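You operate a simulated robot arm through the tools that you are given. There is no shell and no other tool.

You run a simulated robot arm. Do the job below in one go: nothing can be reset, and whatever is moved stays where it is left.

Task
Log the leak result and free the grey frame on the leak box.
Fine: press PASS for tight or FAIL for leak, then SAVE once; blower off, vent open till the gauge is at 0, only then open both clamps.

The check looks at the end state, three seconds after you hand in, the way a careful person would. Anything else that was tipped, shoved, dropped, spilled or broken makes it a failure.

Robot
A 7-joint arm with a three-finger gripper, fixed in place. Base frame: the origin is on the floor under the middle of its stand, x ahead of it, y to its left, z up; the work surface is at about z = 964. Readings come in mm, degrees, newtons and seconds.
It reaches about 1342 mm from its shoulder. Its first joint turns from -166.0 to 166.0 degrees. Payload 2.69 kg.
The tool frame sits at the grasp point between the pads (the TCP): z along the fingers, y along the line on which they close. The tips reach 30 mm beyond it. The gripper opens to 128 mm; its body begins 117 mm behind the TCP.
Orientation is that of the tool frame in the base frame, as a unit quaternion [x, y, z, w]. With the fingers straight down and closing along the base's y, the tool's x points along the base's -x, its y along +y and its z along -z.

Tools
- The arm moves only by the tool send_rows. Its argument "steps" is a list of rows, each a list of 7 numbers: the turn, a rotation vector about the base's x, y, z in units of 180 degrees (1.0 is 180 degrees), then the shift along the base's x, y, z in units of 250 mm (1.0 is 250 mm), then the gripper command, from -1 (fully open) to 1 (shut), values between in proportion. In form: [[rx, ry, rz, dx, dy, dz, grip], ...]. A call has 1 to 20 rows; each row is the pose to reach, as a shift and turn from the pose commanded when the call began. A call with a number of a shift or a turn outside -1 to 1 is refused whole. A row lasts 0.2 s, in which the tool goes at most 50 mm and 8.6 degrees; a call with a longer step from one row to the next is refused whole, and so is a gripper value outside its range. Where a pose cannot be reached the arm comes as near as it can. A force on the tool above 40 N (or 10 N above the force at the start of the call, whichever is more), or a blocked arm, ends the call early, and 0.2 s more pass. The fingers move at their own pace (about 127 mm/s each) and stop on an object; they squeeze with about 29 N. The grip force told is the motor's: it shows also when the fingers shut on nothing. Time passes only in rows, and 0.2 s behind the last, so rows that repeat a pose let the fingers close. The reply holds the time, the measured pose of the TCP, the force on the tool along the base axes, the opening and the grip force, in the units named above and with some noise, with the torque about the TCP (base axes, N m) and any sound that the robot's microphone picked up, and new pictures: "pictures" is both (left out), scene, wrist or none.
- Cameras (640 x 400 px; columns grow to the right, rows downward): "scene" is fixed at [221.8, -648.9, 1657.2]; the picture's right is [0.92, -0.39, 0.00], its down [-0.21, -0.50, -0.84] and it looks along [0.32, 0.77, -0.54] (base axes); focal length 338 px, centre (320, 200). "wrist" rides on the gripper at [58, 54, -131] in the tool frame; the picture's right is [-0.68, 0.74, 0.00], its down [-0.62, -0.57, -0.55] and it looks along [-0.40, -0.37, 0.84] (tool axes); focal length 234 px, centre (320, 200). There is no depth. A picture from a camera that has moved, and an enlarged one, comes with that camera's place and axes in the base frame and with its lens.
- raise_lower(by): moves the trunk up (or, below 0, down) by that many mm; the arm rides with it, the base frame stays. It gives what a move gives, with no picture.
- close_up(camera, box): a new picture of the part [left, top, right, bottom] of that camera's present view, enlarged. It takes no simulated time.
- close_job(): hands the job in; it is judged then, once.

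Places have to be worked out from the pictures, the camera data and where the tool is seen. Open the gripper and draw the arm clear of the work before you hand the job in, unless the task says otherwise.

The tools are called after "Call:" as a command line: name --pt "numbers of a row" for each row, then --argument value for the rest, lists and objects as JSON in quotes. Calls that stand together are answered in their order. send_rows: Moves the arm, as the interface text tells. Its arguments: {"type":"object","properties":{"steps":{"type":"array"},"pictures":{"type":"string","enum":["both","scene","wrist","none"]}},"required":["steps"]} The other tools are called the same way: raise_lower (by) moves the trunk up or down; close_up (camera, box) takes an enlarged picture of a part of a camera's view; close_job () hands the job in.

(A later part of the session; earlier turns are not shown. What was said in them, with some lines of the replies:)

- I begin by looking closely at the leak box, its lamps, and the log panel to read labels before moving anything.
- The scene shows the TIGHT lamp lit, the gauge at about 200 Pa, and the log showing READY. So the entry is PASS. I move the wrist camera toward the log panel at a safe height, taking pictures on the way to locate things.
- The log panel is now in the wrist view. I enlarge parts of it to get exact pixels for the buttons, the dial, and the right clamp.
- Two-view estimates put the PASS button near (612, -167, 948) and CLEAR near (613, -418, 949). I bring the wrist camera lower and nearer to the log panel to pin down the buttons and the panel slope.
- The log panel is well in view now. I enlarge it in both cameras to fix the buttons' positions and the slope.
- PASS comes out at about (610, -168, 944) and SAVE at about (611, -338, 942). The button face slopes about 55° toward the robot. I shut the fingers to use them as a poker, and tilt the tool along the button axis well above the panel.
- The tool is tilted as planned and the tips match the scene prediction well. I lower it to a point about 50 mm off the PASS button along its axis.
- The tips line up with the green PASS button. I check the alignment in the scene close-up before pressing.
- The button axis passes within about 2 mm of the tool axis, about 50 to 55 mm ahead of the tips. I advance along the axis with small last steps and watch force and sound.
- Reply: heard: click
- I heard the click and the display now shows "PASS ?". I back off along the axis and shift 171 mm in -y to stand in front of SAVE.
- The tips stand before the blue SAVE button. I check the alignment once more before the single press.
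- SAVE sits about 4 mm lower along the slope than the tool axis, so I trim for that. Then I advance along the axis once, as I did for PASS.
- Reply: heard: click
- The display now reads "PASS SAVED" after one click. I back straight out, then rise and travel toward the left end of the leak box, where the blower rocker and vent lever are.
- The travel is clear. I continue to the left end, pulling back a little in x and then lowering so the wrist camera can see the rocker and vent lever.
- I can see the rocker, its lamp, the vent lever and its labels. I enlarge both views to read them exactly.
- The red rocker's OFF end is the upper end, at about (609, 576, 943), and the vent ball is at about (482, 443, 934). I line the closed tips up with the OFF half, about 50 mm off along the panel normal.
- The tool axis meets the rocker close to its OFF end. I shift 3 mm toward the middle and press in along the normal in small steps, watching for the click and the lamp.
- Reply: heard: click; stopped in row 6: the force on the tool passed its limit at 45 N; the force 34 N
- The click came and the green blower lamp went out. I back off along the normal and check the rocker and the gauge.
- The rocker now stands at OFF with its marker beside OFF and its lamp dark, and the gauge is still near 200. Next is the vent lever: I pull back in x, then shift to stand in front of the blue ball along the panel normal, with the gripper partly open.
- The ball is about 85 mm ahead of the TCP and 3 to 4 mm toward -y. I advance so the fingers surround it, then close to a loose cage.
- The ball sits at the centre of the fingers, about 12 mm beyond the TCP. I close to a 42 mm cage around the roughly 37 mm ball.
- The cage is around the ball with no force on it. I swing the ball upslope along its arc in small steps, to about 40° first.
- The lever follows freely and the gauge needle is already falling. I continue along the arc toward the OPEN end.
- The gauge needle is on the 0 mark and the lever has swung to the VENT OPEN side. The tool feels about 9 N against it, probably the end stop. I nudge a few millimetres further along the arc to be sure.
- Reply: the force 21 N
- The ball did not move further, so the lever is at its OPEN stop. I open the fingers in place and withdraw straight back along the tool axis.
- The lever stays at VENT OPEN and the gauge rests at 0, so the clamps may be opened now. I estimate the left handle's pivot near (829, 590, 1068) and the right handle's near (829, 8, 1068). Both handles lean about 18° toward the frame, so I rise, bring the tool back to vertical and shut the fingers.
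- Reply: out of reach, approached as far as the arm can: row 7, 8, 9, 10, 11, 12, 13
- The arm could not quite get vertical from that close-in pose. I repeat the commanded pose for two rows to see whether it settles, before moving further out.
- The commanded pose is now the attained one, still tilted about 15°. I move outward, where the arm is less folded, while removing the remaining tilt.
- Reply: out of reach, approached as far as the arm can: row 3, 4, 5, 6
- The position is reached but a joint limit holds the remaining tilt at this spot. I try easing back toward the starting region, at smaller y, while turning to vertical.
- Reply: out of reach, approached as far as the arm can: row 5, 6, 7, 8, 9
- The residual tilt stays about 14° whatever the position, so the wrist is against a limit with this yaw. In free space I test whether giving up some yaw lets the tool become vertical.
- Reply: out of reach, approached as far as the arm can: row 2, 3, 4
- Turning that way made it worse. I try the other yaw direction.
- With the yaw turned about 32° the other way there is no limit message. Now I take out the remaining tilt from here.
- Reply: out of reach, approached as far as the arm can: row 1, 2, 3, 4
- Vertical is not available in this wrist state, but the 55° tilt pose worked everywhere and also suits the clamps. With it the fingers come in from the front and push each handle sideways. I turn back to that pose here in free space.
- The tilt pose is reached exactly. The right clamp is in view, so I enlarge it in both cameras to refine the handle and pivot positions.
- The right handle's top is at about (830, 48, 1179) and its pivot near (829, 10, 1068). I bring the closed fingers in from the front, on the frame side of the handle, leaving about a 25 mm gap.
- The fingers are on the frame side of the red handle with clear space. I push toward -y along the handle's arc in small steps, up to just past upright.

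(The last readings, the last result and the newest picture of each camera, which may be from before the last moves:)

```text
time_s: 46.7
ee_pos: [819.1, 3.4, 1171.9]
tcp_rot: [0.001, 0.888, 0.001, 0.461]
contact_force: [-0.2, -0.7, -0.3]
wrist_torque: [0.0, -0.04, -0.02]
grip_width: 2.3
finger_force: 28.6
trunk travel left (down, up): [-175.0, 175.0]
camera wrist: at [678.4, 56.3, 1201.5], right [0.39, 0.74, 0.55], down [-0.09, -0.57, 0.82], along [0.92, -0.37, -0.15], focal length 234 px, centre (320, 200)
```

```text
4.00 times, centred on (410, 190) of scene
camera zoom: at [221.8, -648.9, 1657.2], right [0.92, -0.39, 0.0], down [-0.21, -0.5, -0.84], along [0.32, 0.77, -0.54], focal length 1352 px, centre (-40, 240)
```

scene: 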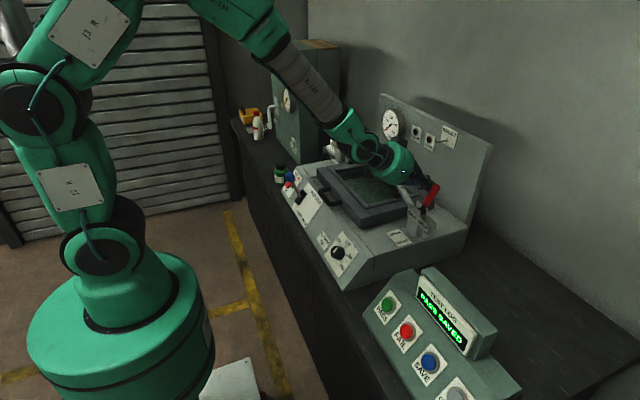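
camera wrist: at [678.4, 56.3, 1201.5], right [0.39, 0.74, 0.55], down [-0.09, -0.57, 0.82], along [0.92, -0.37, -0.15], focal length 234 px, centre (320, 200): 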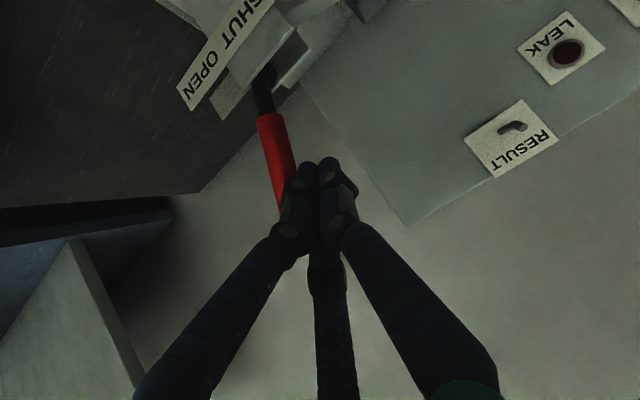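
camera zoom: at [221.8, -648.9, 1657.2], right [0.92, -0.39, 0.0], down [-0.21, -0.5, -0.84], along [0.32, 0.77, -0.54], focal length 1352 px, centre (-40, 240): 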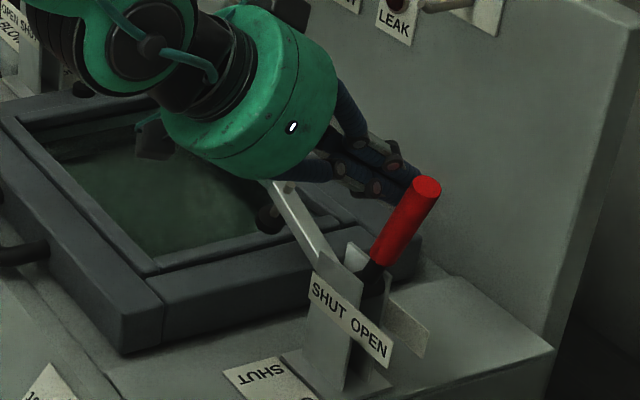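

The handle follows without force and the clamp arm is lifting off the frame. I continue along the arc toward OPEN.

Call:
send_rows --pt "0 0 0 0 -0.033 -0.004 1" --pt "0 0 0 0 -0.065 -0.011 1" --pt "0 0 0 0 -0.097 -0.021 1" --pt "0 0 0 0 -0.127 -0.034 1" --pt "0 0 0 0 -0.156 -0.049 1" --pt "0 0 0 0 -0.184 -0.067 1" --pt "0 0 0 0 -0.21 -0.087 1" --pt "0 0 0 0 -0.234 -0.109 1"

Call:
close_up --camera "scene" --box '[360, 140, 460, 240]'

```text
time_s: 48.3
ee_pos: [821.6, -46.3, 1157.1]
tcp_rot: [-0.004, 0.885, 0.002, 0.466]
contact_force: [2.7, 1.4, 4.7]
wrist_torque: [0.07, -0.14, 0.04]
grip_width: 2.0
finger_force: 28.5
trunk travel left (down, up): [-175.0, 175.0]
stopped in row 8: the force on the tool passed its limit at 55 N (the readings are from after the stop); the commanded pose is now the measured one
camera wrist: at [680.7, 6.8, 1184.2], right [0.38, 0.74, 0.56], down [-0.1, -0.57, 0.82], along [0.92, -0.37, -0.14], focal length 234 px, centre (320, 200)
```

scene: 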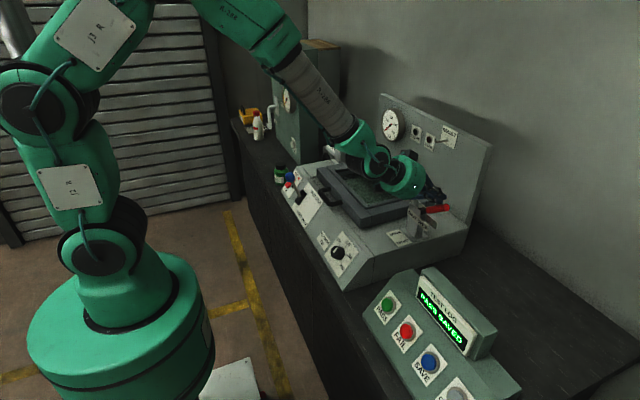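
wrist: 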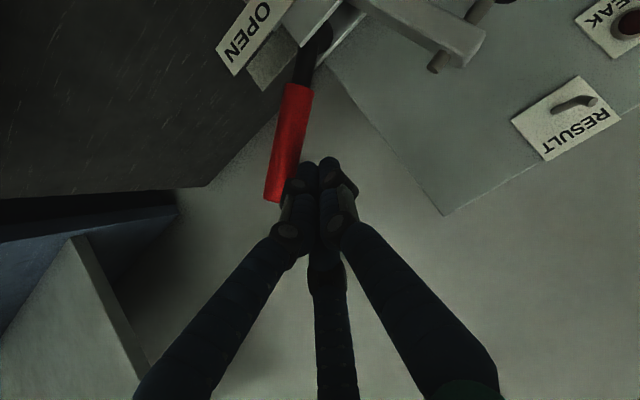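

```text
4.00 times, centred on (410, 190) of scene
camera zoom: at [221.8, -648.9, 1657.2], right [0.92, -0.39, 0.0], down [-0.21, -0.5, -0.84], along [0.32, 0.77, -0.54], focal length 1352 px, centre (-40, 240)
```

zoom: 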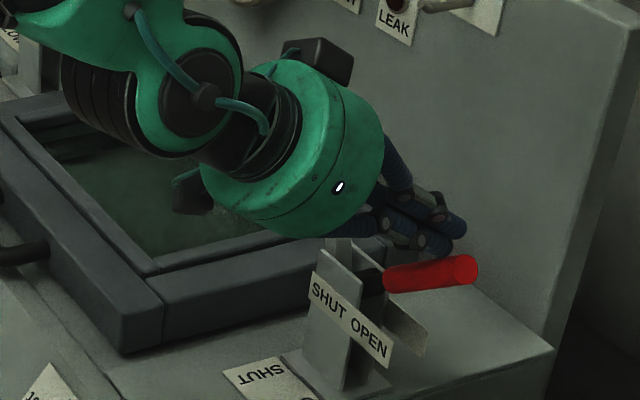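

The push ended on a 55 N force with the handle about 52° past upright and the clamp arm standing up, which looks like the OPEN stop. I press gently once more along the arc to confirm it is a stop and not a snag.

Call:
send_rows --pt "0 0 0 0 -0.01 -0.007 1" --pt "0 0 0 0 -0.02 -0.014 1" --pt "0 0 0 0 -0.03 -0.021 1"

Call:
close_up --camera "scene" --box '[360, 140, 460, 240]'

Call:
close_up --camera "wrist" --box '[200, 0, 520, 220]'

```text
time_s: 49.0
ee_pos: [822.8, -50.3, 1158.1]
tcp_rot: [-0.004, 0.883, 0.003, 0.47]
contact_force: [3.3, 0.4, 4.9]
wrist_torque: [0.0, -0.12, 0.06]
grip_width: 2.2
finger_force: 29.6
trunk travel left (down, up): [-175.0, 175.0]
stopped in row 3: the force on the tool passed its limit at 43 N (the readings are from after the stop); the commanded pose is now the measured one
camera wrist: at [682.8, 2.8, 1184.0], right [0.37, 0.74, 0.56], down [-0.11, -0.57, 0.82], along [0.92, -0.36, -0.13], focal length 234 px, centre (320, 200)
```

scene: 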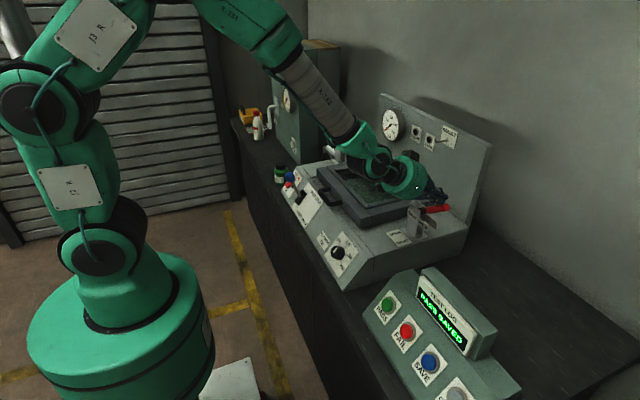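
wrist: 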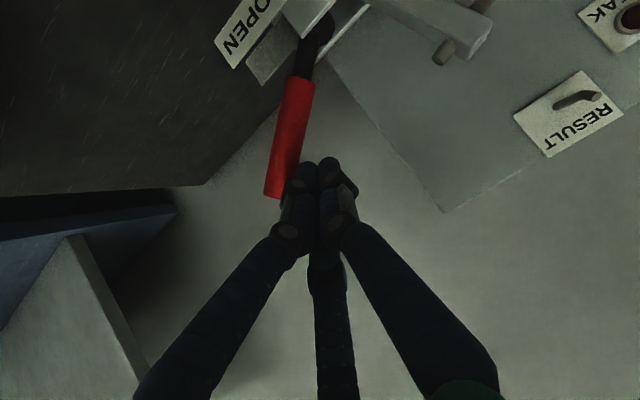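

```text
4.00 times, centred on (410, 190) of scene
camera zoom: at [221.8, -648.9, 1657.2], right [0.92, -0.39, 0.0], down [-0.21, -0.5, -0.84], along [0.32, 0.77, -0.54], focal length 1352 px, centre (-40, 240)
```

zoom: 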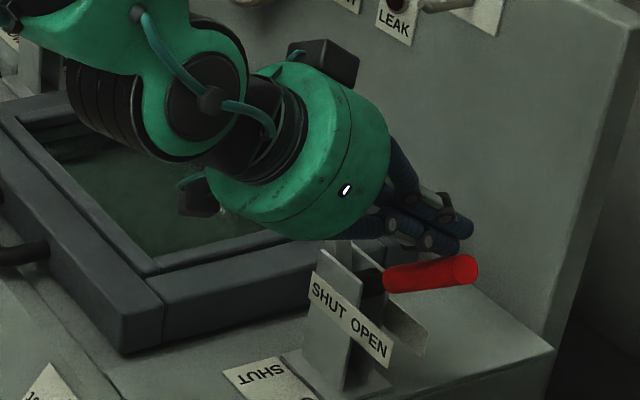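

```text
1.82 times, centred on (360, 110) of wrist
camera zoom: at [682.8, 2.8, 1184.0], right [0.37, 0.74, 0.56], down [-0.11, -0.57, 0.82], along [0.92, -0.36, -0.13], focal length 426 px, centre (247, 364)
```

zoom: 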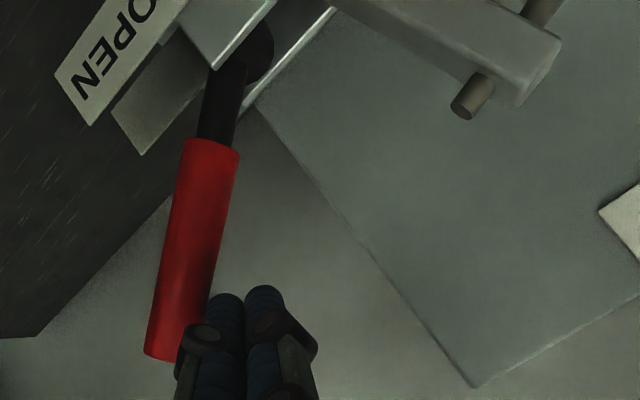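

The handle did not move further, so the right clamp is at its OPEN stop. I lift the fingers off the handle and withdraw to the front and up.

Call:
send_rows --pt "0 0 0 0 0.04 0.05 1" --pt "0 0 0 0 0.07 0.095 1" --pt "0 0.004 0 -0.12 0.07 0.18 1" --pt "0 0.008 0 -0.25 0.07 0.27 1" --pt "0 0.008 0 -0.4 0.07 0.37 1" --pt "0 0.008 0 -0.55 0.07 0.47 1" --pt "0 0.008 0 -0.55 0.07 0.47 1"

Call:
close_up --camera "scene" --box '[360, 140, 460, 240]'

```text
time_s: 50.6
ee_pos: [685.3, -31.9, 1273.4]
tcp_rot: [-0.005, 0.889, 0.003, 0.458]
contact_force: [-0.5, -0.1, 0.7]
wrist_torque: [-0.01, -0.04, 0.06]
grip_width: 2.2
finger_force: 28.6
trunk travel left (down, up): [-175.0, 175.0]
camera wrist: at [544.6, 20.3, 1303.9], right [0.39, 0.74, 0.55], down [-0.08, -0.57, 0.82], along [0.92, -0.36, -0.16], focal length 234 px, centre (320, 200)
```

scene: 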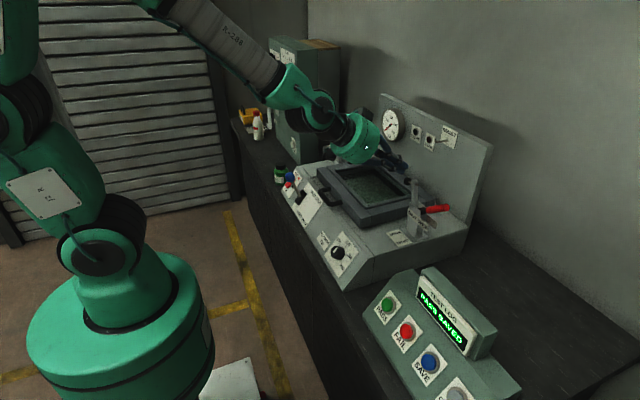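
wrist: 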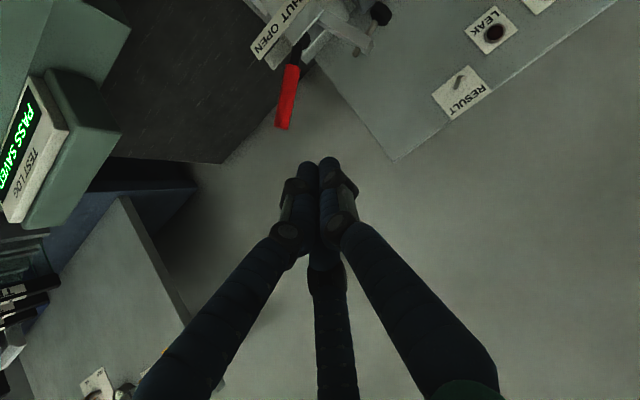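

```text
4.00 times, centred on (410, 190) of scene
camera zoom: at [221.8, -648.9, 1657.2], right [0.92, -0.39, 0.0], down [-0.21, -0.5, -0.84], along [0.32, 0.77, -0.54], focal length 1352 px, centre (-40, 240)
```

zoom: 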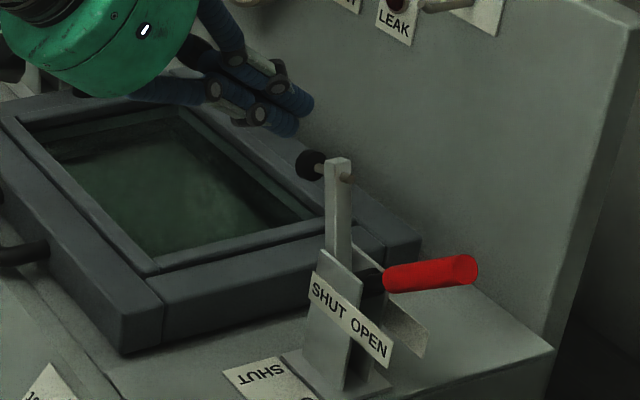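

The right clamp is fully open and its arm stands clear of the frame. I travel at height to the left clamp.

Call:
send_rows --pt "0 0 0 -0.02 0.17 0.01 1" --pt "0 0 0 -0.04 0.34 0.02 1" --pt "0 0 0 -0.06 0.51 0.03 1" --pt "0 0 0 -0.08 0.68 0.03 1" --pt "0 0 0 -0.1 0.85 0.03 1" --pt "0 0 0 -0.11 1.0 0.03 1" --pictures "none"

Call:
send_rows --pt "0 0 0 0 0.17 0 1" --pt "0 0 0 0 0.34 0 1" --pt "0 0 0 0 0.51 0 1" --pt "0 0 0 0 0.68 0 1" --pt "0 0 0 0 0.85 0 1" --pt "0 0 0 0 1.0 0 1" --pt "0 0 0 0 1.0 0 1"

Call:
close_up --camera "wrist" --box '[240, 20, 480, 200]'

Call:
close_up --camera "scene" --box '[305, 100, 385, 175]'

```text
time_s: 52.0
ee_pos: [659.2, 216.7, 1280.8]
tcp_rot: [-0.004, 0.889, 0.002, 0.457]
contact_force: [-0.3, -0.3, -0.3]
wrist_torque: [-0.03, 0.0, 0.02]
grip_width: 2.4
finger_force: 28.9
trunk travel left (down, up): [-175.0, 175.0]
```

```text
time_s: 53.6
ee_pos: [656.5, 465.5, 1280.9]
tcp_rot: [-0.004, 0.889, 0.002, 0.458]
contact_force: [0.0, 0.2, -0.2]
wrist_torque: [-0.01, -0.05, -0.02]
grip_width: 2.3
finger_force: 29.2
trunk travel left (down, up): [-175.0, 175.0]
camera wrist: at [517.5, 518.0, 1311.6], right [0.39, 0.74, 0.55], down [-0.08, -0.57, 0.82], along [0.92, -0.36, -0.16], focal length 234 px, centre (320, 200)
```

scene: 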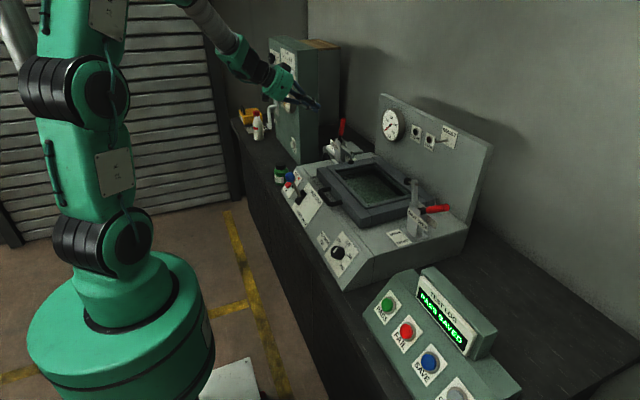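
wrist: 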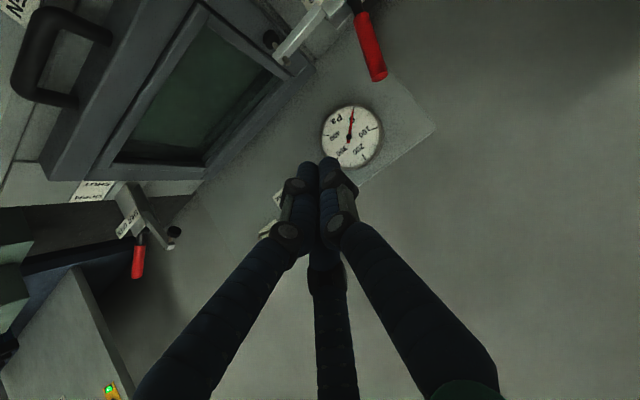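

```text
2.22 times, centred on (360, 110) of wrist
camera zoom: at [517.5, 518.0, 1311.6], right [0.39, 0.74, 0.55], down [-0.08, -0.57, 0.82], along [0.92, -0.36, -0.16], focal length 520 px, centre (231, 400)
```

zoom: 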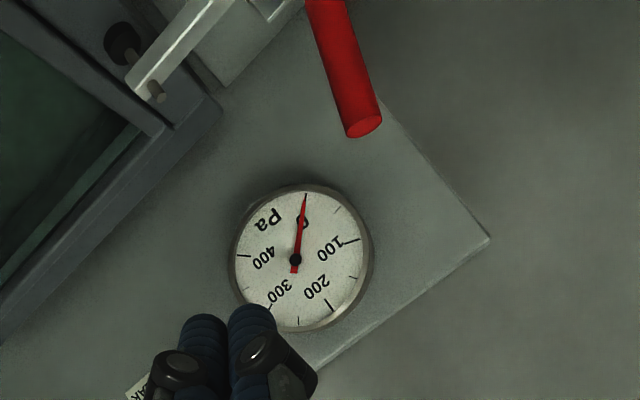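

```text
5.33 times, centred on (345, 138) of scene
camera zoom: at [221.8, -648.9, 1657.2], right [0.92, -0.39, 0.0], down [-0.21, -0.5, -0.84], along [0.32, 0.77, -0.54], focal length 1802 px, centre (187, 533)
```

zoom: 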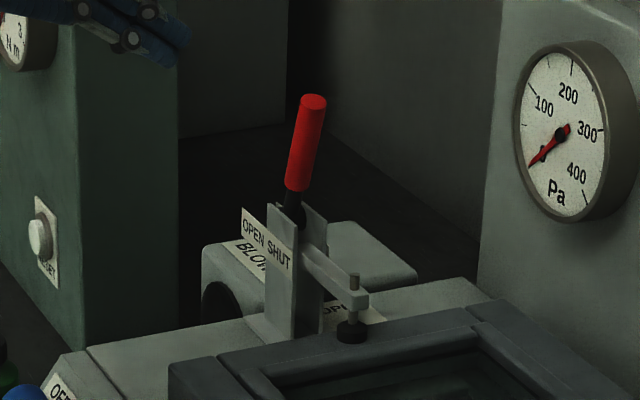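

The left handle's top is at about (831, 553, 1181), mirroring the right one, with its pivot near (830, 589, 1068). I bring the fingers in from the front on its frame side, with a gap.

Call:
send_rows --pt "0 0 0 0.083 0.058 -0.077 1" --pt "0 0 0 0.167 0.116 -0.155 1" --pt "0 0 0 0.25 0.174 -0.232 1" --pt "0 0 0 0.38 0.174 -0.324 1" --pt "0 0 0 0.51 0.174 -0.416 1" --pt "0 0 0 0.642 0.174 -0.508 1" --pt "0 0 0 0.642 0.174 -0.508 1"

Call:
close_up --camera "scene" --box '[305, 100, 385, 175]'

```text
time_s: 55.2
ee_pos: [817.9, 508.3, 1151.1]
tcp_rot: [-0.004, 0.889, 0.002, 0.457]
contact_force: [1.9, -0.7, -0.4]
wrist_torque: [0.0, 0.0, -0.02]
grip_width: 2.3
finger_force: 29.0
trunk travel left (down, up): [-175.0, 175.0]
camera wrist: at [678.0, 561.3, 1182.7], right [0.39, 0.74, 0.55], down [-0.08, -0.57, 0.82], along [0.92, -0.36, -0.16], focal length 234 px, centre (320, 200)
```

scene: 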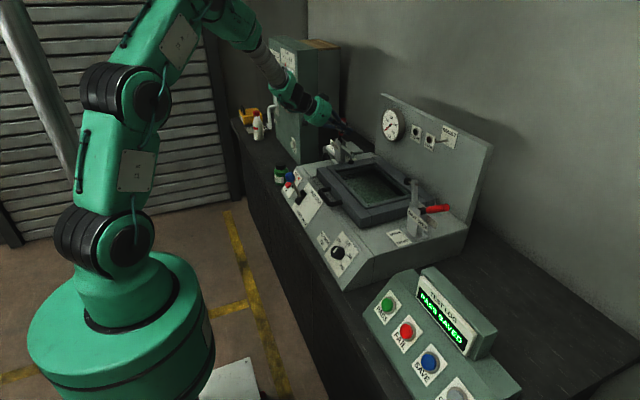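
wrist: 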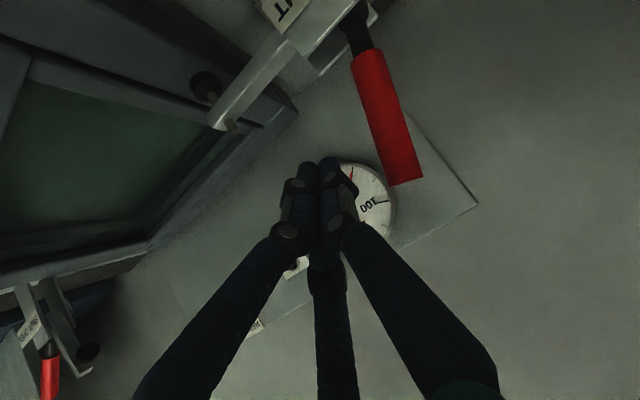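

```text
5.33 times, centred on (345, 138) of scene
camera zoom: at [221.8, -648.9, 1657.2], right [0.92, -0.39, 0.0], down [-0.21, -0.5, -0.84], along [0.32, 0.77, -0.54], focal length 1802 px, centre (187, 533)
```

zoom: 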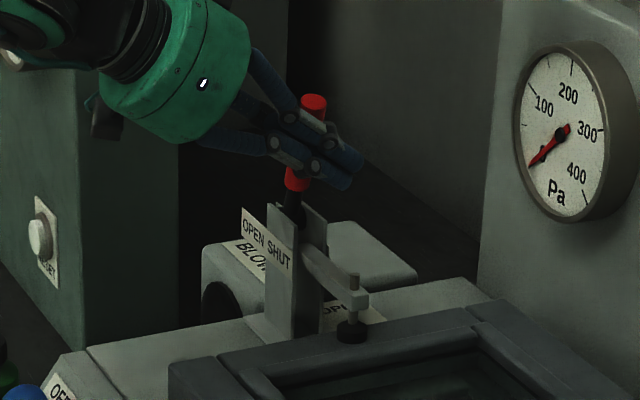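

The fingers stand on the frame side of the left handle. I push toward +y along its arc, stopping short of the expected end stop.

Call:
send_rows --pt "0 0 0 0 0.049 -0.001 1" --pt "0 0 0 0 0.098 -0.002 1" --pt "0 0 0 0 0.131 0.019 1" --pt "0 0 0 0 0.16 0.034 1" --pt "0 0 0 0 0.191 0.047 1" --pt "0 0 0 0 0.222 0.057 1" --pt "0 0 0 0 0.254 0.064 1" --pt "0 0 0 0 0.287 0.068 1" --pt "0 0 0 0 0.32 0.07 1" --pt "0 0 0 0 0.353 0.068 1" --pt "0 0 0 0 0.386 0.064 1" --pt "0 0 0 0 0.418 0.057 1" --pt "0 0 0 0 0.449 0.047 1"

Call:
close_up --camera "scene" --box '[305, 100, 385, 175]'

```text
time_s: 58.0
ee_pos: [820.8, 622.8, 1167.2]
tcp_rot: [-0.004, 0.889, 0.003, 0.457]
contact_force: [-0.4, -0.3, 0.6]
wrist_torque: [0.03, -0.02, -0.01]
grip_width: 2.5
finger_force: 28.9
trunk travel left (down, up): [-175.0, 175.0]
camera wrist: at [678.6, 675.7, 1197.3], right [0.39, 0.74, 0.55], down [-0.08, -0.57, 0.82], along [0.92, -0.36, -0.16], focal length 234 px, centre (320, 200)
```

scene: 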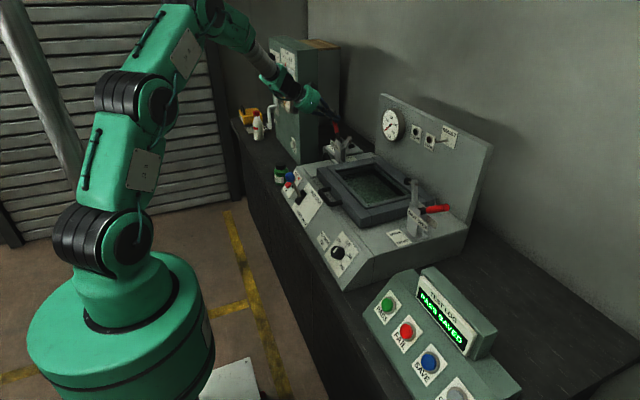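
wrist: 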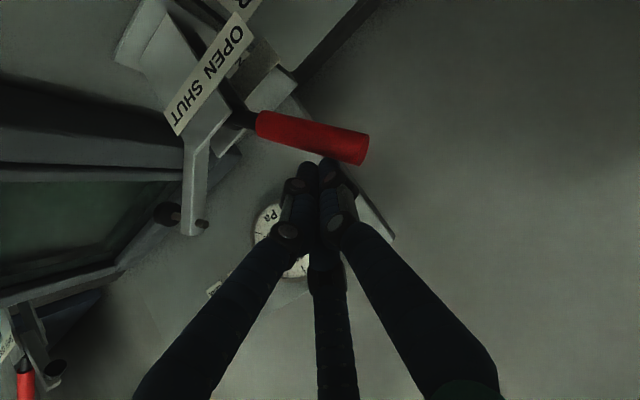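

```text
5.33 times, centred on (345, 138) of scene
camera zoom: at [221.8, -648.9, 1657.2], right [0.92, -0.39, 0.0], down [-0.21, -0.5, -0.84], along [0.32, 0.77, -0.54], focal length 1802 px, centre (187, 533)
```

zoom: 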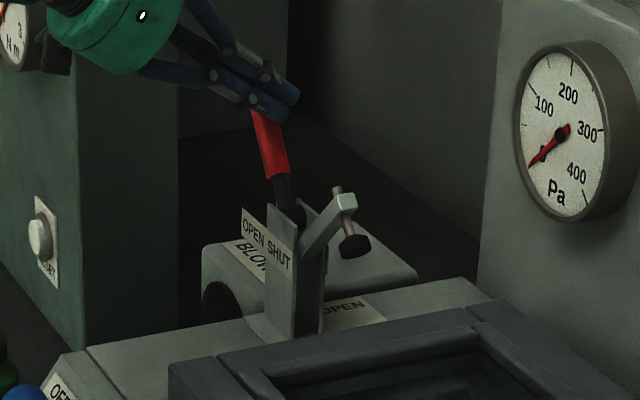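

The left handle follows freely and its arm is lifting. I continue in small steps to the OPEN stop.

Call:
send_rows --pt "0 0 0 0 0.03 -0.012 1" --pt "0 0 0 0 0.06 -0.028 1" --pt "0 0 0 0 0.074 -0.037 1" --pt "0 0 0 0 0.087 -0.046 1" --pt "0 0 0 0 0.095 -0.051 1" --pt "0 0 0 0 0.103 -0.057 1" --pt "0 0 0 0 0.111 -0.063 1" --pt "0 0 0 0 0.118 -0.07 1"

Call:
close_up --camera "scene" --box '[305, 100, 385, 175]'

```text
time_s: 59.8
ee_pos: [819.9, 649.4, 1154.8]
tcp_rot: [-0.002, 0.888, 0.004, 0.46]
contact_force: [8.2, -27.4, 23.3]
wrist_torque: [-0.28, -0.4, -0.73]
grip_width: 2.1
finger_force: 28.9
trunk travel left (down, up): [-175.0, 175.0]
camera wrist: at [679.7, 702.3, 1183.5], right [0.39, 0.74, 0.55], down [-0.09, -0.57, 0.82], along [0.92, -0.37, -0.15], focal length 234 px, centre (320, 200)
```

scene: 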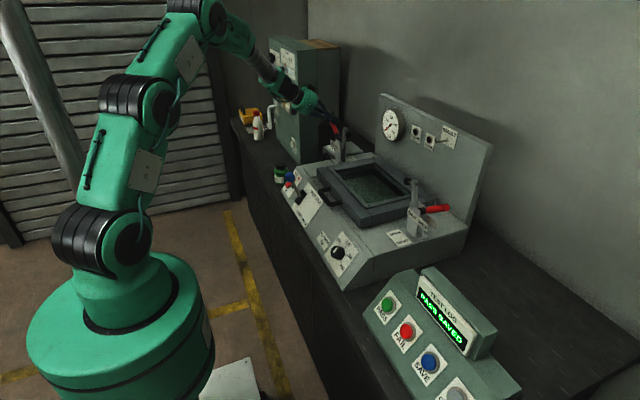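
wrist: 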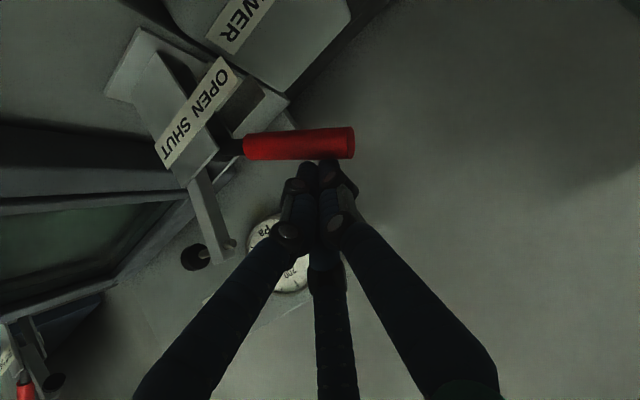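

```text
5.33 times, centred on (345, 138) of scene
camera zoom: at [221.8, -648.9, 1657.2], right [0.92, -0.39, 0.0], down [-0.21, -0.5, -0.84], along [0.32, 0.77, -0.54], focal length 1802 px, centre (187, 533)
```

zoom: 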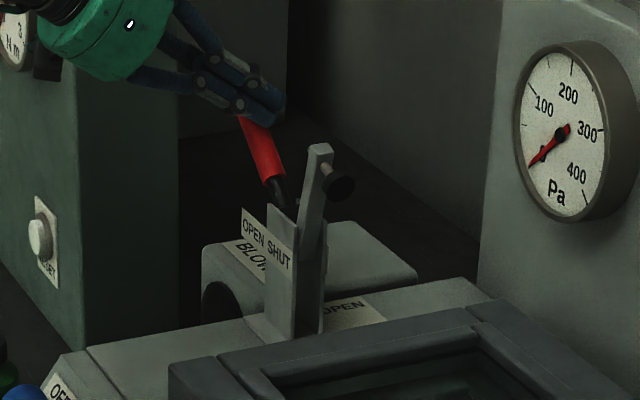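

The tool now feels 36 N against the motion and the clamp arm stands up like the right one, so the left clamp is at its OPEN stop. I lift off and withdraw to the front and up.

Call:
send_rows --pt "0 0 0 0 -0.04 0.05 1" --pt "0 0 0 0 -0.074 0.095 1" --pt "0 0 0 -0.12 -0.074 0.18 1" --pt "0 0 0 -0.25 -0.074 0.27 1" --pt "0 0 0 -0.4 -0.074 0.37 1" --pt "0 0 0 -0.55 -0.074 0.47 1" --pt "0 0 0 -0.7 -0.074 0.55 1" --pt "0 0 0 -0.85 -0.074 0.63 -0.5" --pt "0 0 0 -0.95 -0.074 0.7 -1" --pt "0 0 0 -0.95 -0.074 0.7 -1"

Call:
close_up --camera "scene" --box '[305, 100, 385, 175]'

Call:
close_up --camera "scene" --box '[260, 150, 460, 270]'

Call:
close_up --camera "scene" --box '[375, 95, 465, 155]'

Call:
close_up --camera "scene" --box '[350, 260, 530, 400]'

```text
time_s: 62.0
ee_pos: [581.5, 633.6, 1324.6]
tcp_rot: [-0.003, 0.889, 0.002, 0.458]
contact_force: [-1.1, -0.1, -0.4]
wrist_torque: [-0.04, -0.01, 0.03]
grip_width: 127.7
finger_force: 0.1
trunk travel left (down, up): [-175.0, 175.0]
camera wrist: at [442.2, 685.6, 1354.4], right [0.39, 0.74, 0.55], down [-0.08, -0.57, 0.82], along [0.92, -0.36, -0.16], focal length 234 px, centre (320, 200)
```

scene: 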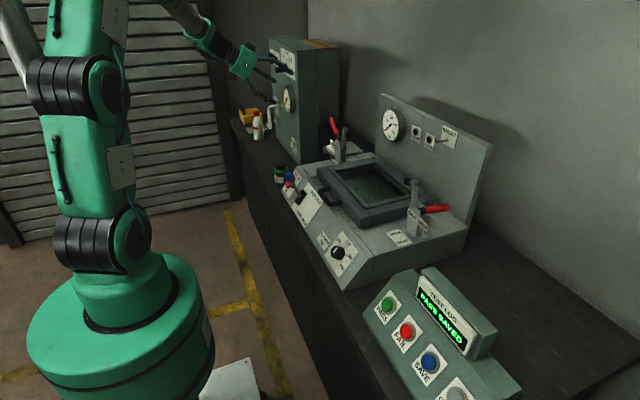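
wrist: 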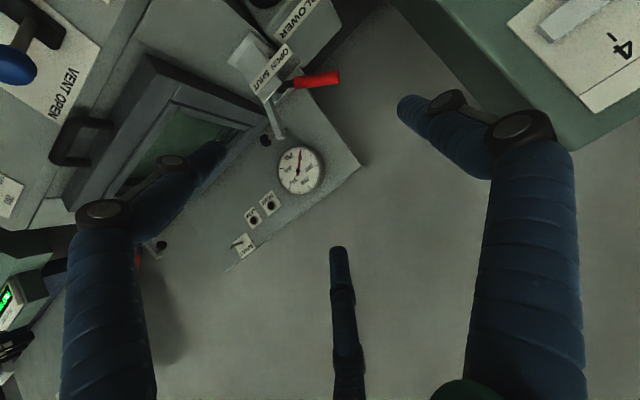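

```text
5.33 times, centred on (345, 138) of scene
camera zoom: at [221.8, -648.9, 1657.2], right [0.92, -0.39, 0.0], down [-0.21, -0.5, -0.84], along [0.32, 0.77, -0.54], focal length 1802 px, centre (187, 533)
```

zoom: 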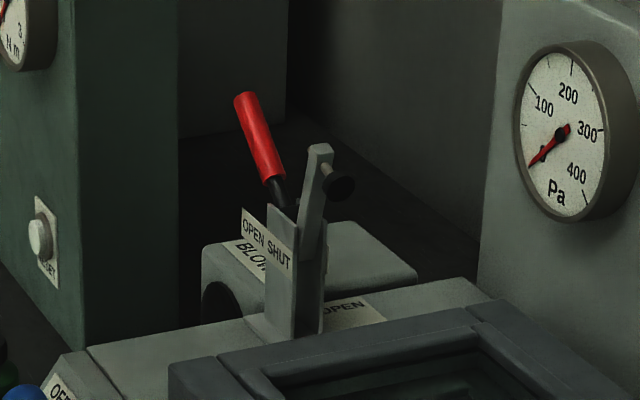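

```text
3.20 times, centred on (360, 210) of scene
camera zoom: at [221.8, -648.9, 1657.2], right [0.92, -0.39, 0.0], down [-0.21, -0.5, -0.84], along [0.32, 0.77, -0.54], focal length 1082 px, centre (192, 168)
```

zoom: 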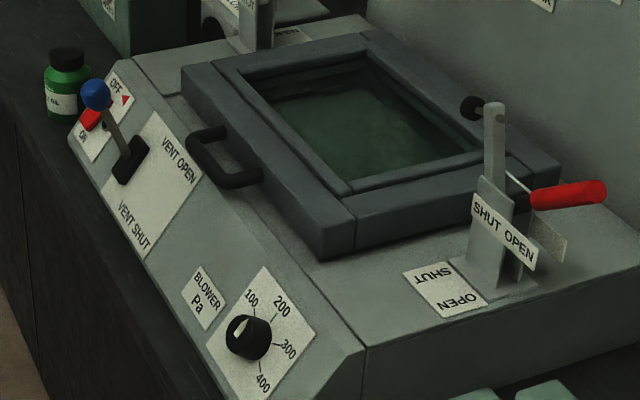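

```text
6.67 times, centred on (420, 125) of scene
camera zoom: at [221.8, -648.9, 1657.2], right [0.92, -0.39, 0.0], down [-0.21, -0.5, -0.84], along [0.32, 0.77, -0.54], focal length 2253 px, centre (-347, 700)
```

zoom: 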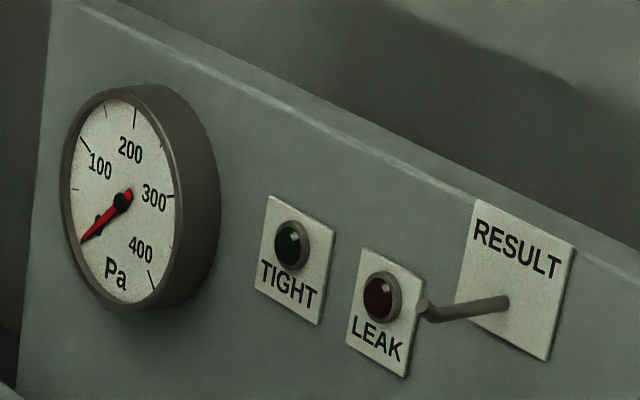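

```text
2.86 times, centred on (440, 330) of scene
camera zoom: at [221.8, -648.9, 1657.2], right [0.92, -0.39, 0.0], down [-0.21, -0.5, -0.84], along [0.32, 0.77, -0.54], focal length 966 px, centre (-23, -171)
```

zoom: 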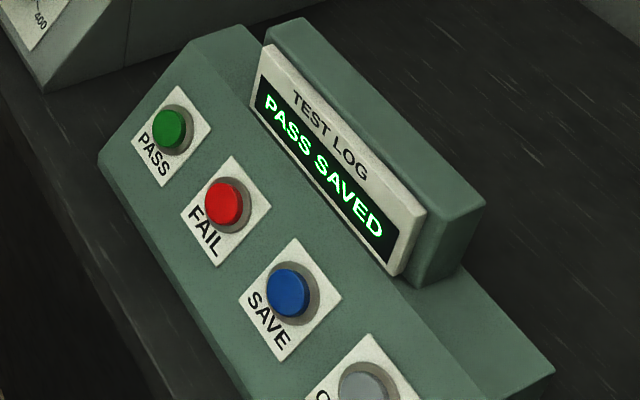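

Everything reads as it should: PASS SAVED, rocker at OFF, vent lever at OPEN, gauge at 0, both clamps open, and the gripper is open. I draw the arm a little further clear of the bench before handing in.

Call:
send_rows --pt "0 0 0 -0.08 -0.12 0.03 -1" --pt "0 0 0 -0.16 -0.24 0.06 -1" --pt "0 0 0 -0.24 -0.36 0.09 -1" --pt "0 0 0 -0.3 -0.48 0.1 -1" --pt "0 0 0 -0.3 -0.48 0.1 -1"

Call:
close_up --camera "scene" --box '[230, 90, 350, 210]'

```text
time_s: 63.2
ee_pos: [508.9, 505.2, 1349.4]
tcp_rot: [0.001, 0.888, 0.001, 0.459]
contact_force: [-1.3, -1.6, 1.0]
wrist_torque: [0.08, -0.07, 0.06]
grip_width: 128.2
finger_force: 0.0
trunk travel left (down, up): [-175.0, 175.0]
camera wrist: at [369.3, 559.3, 1380.0], right [0.39, 0.73, 0.55], down [-0.09, -0.57, 0.82], along [0.91, -0.37, -0.16], focal length 234 px, centre (320, 200)
```

scene: 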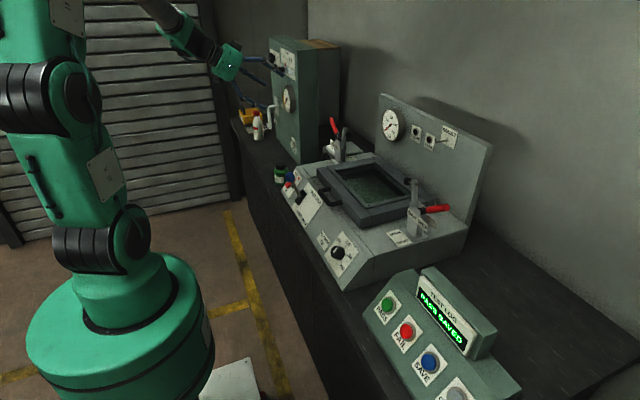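
wrist: 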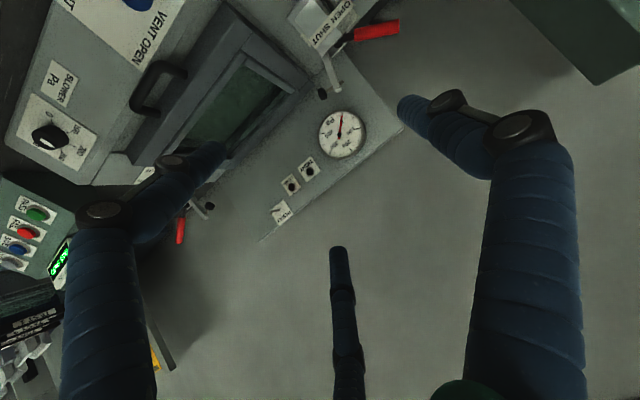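

```text
3.33 times, centred on (290, 150) of scene
camera zoom: at [221.8, -648.9, 1657.2], right [0.92, -0.39, 0.0], down [-0.21, -0.5, -0.84], along [0.32, 0.77, -0.54], focal length 1127 px, centre (420, 367)
```

zoom: 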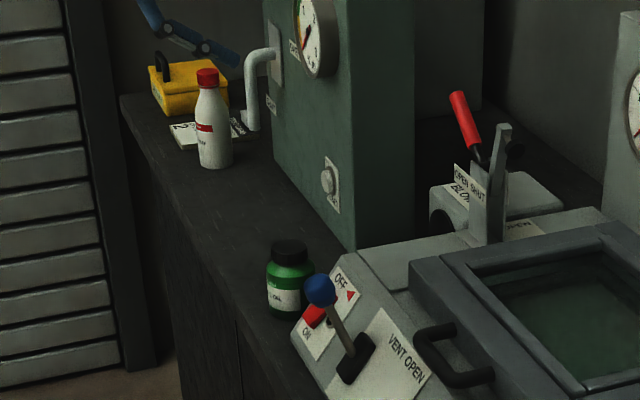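

The arm is clear and open, nothing else on the bench was disturbed, and every control stands as asked. I hand the job in.

Call:
close_job

```text
The job is handed in.
```

The leak result is logged and the grey frame is free; I've handed the job in, and the tool gave no verdict back.

- **Result:** the TIGHT lamp was lit, so I pressed PASS and then SAVE once. The log shows "PASS SAVED".
- **Blower:** the rocker is at OFF and its lamp is out.
- **Vent:** the lever is at its OPEN stop, and the gauge was at 0 before I touched the clamps.
- **Clamps:** both handles are pushed to their OPEN stops, and both clamp arms stand up clear of the frame.

The TIGHT lamp went out when I opened the first clamp; the result was already saved by then. In the last pictures nothing else looked moved, and the arm is drawn back with the gripper open.
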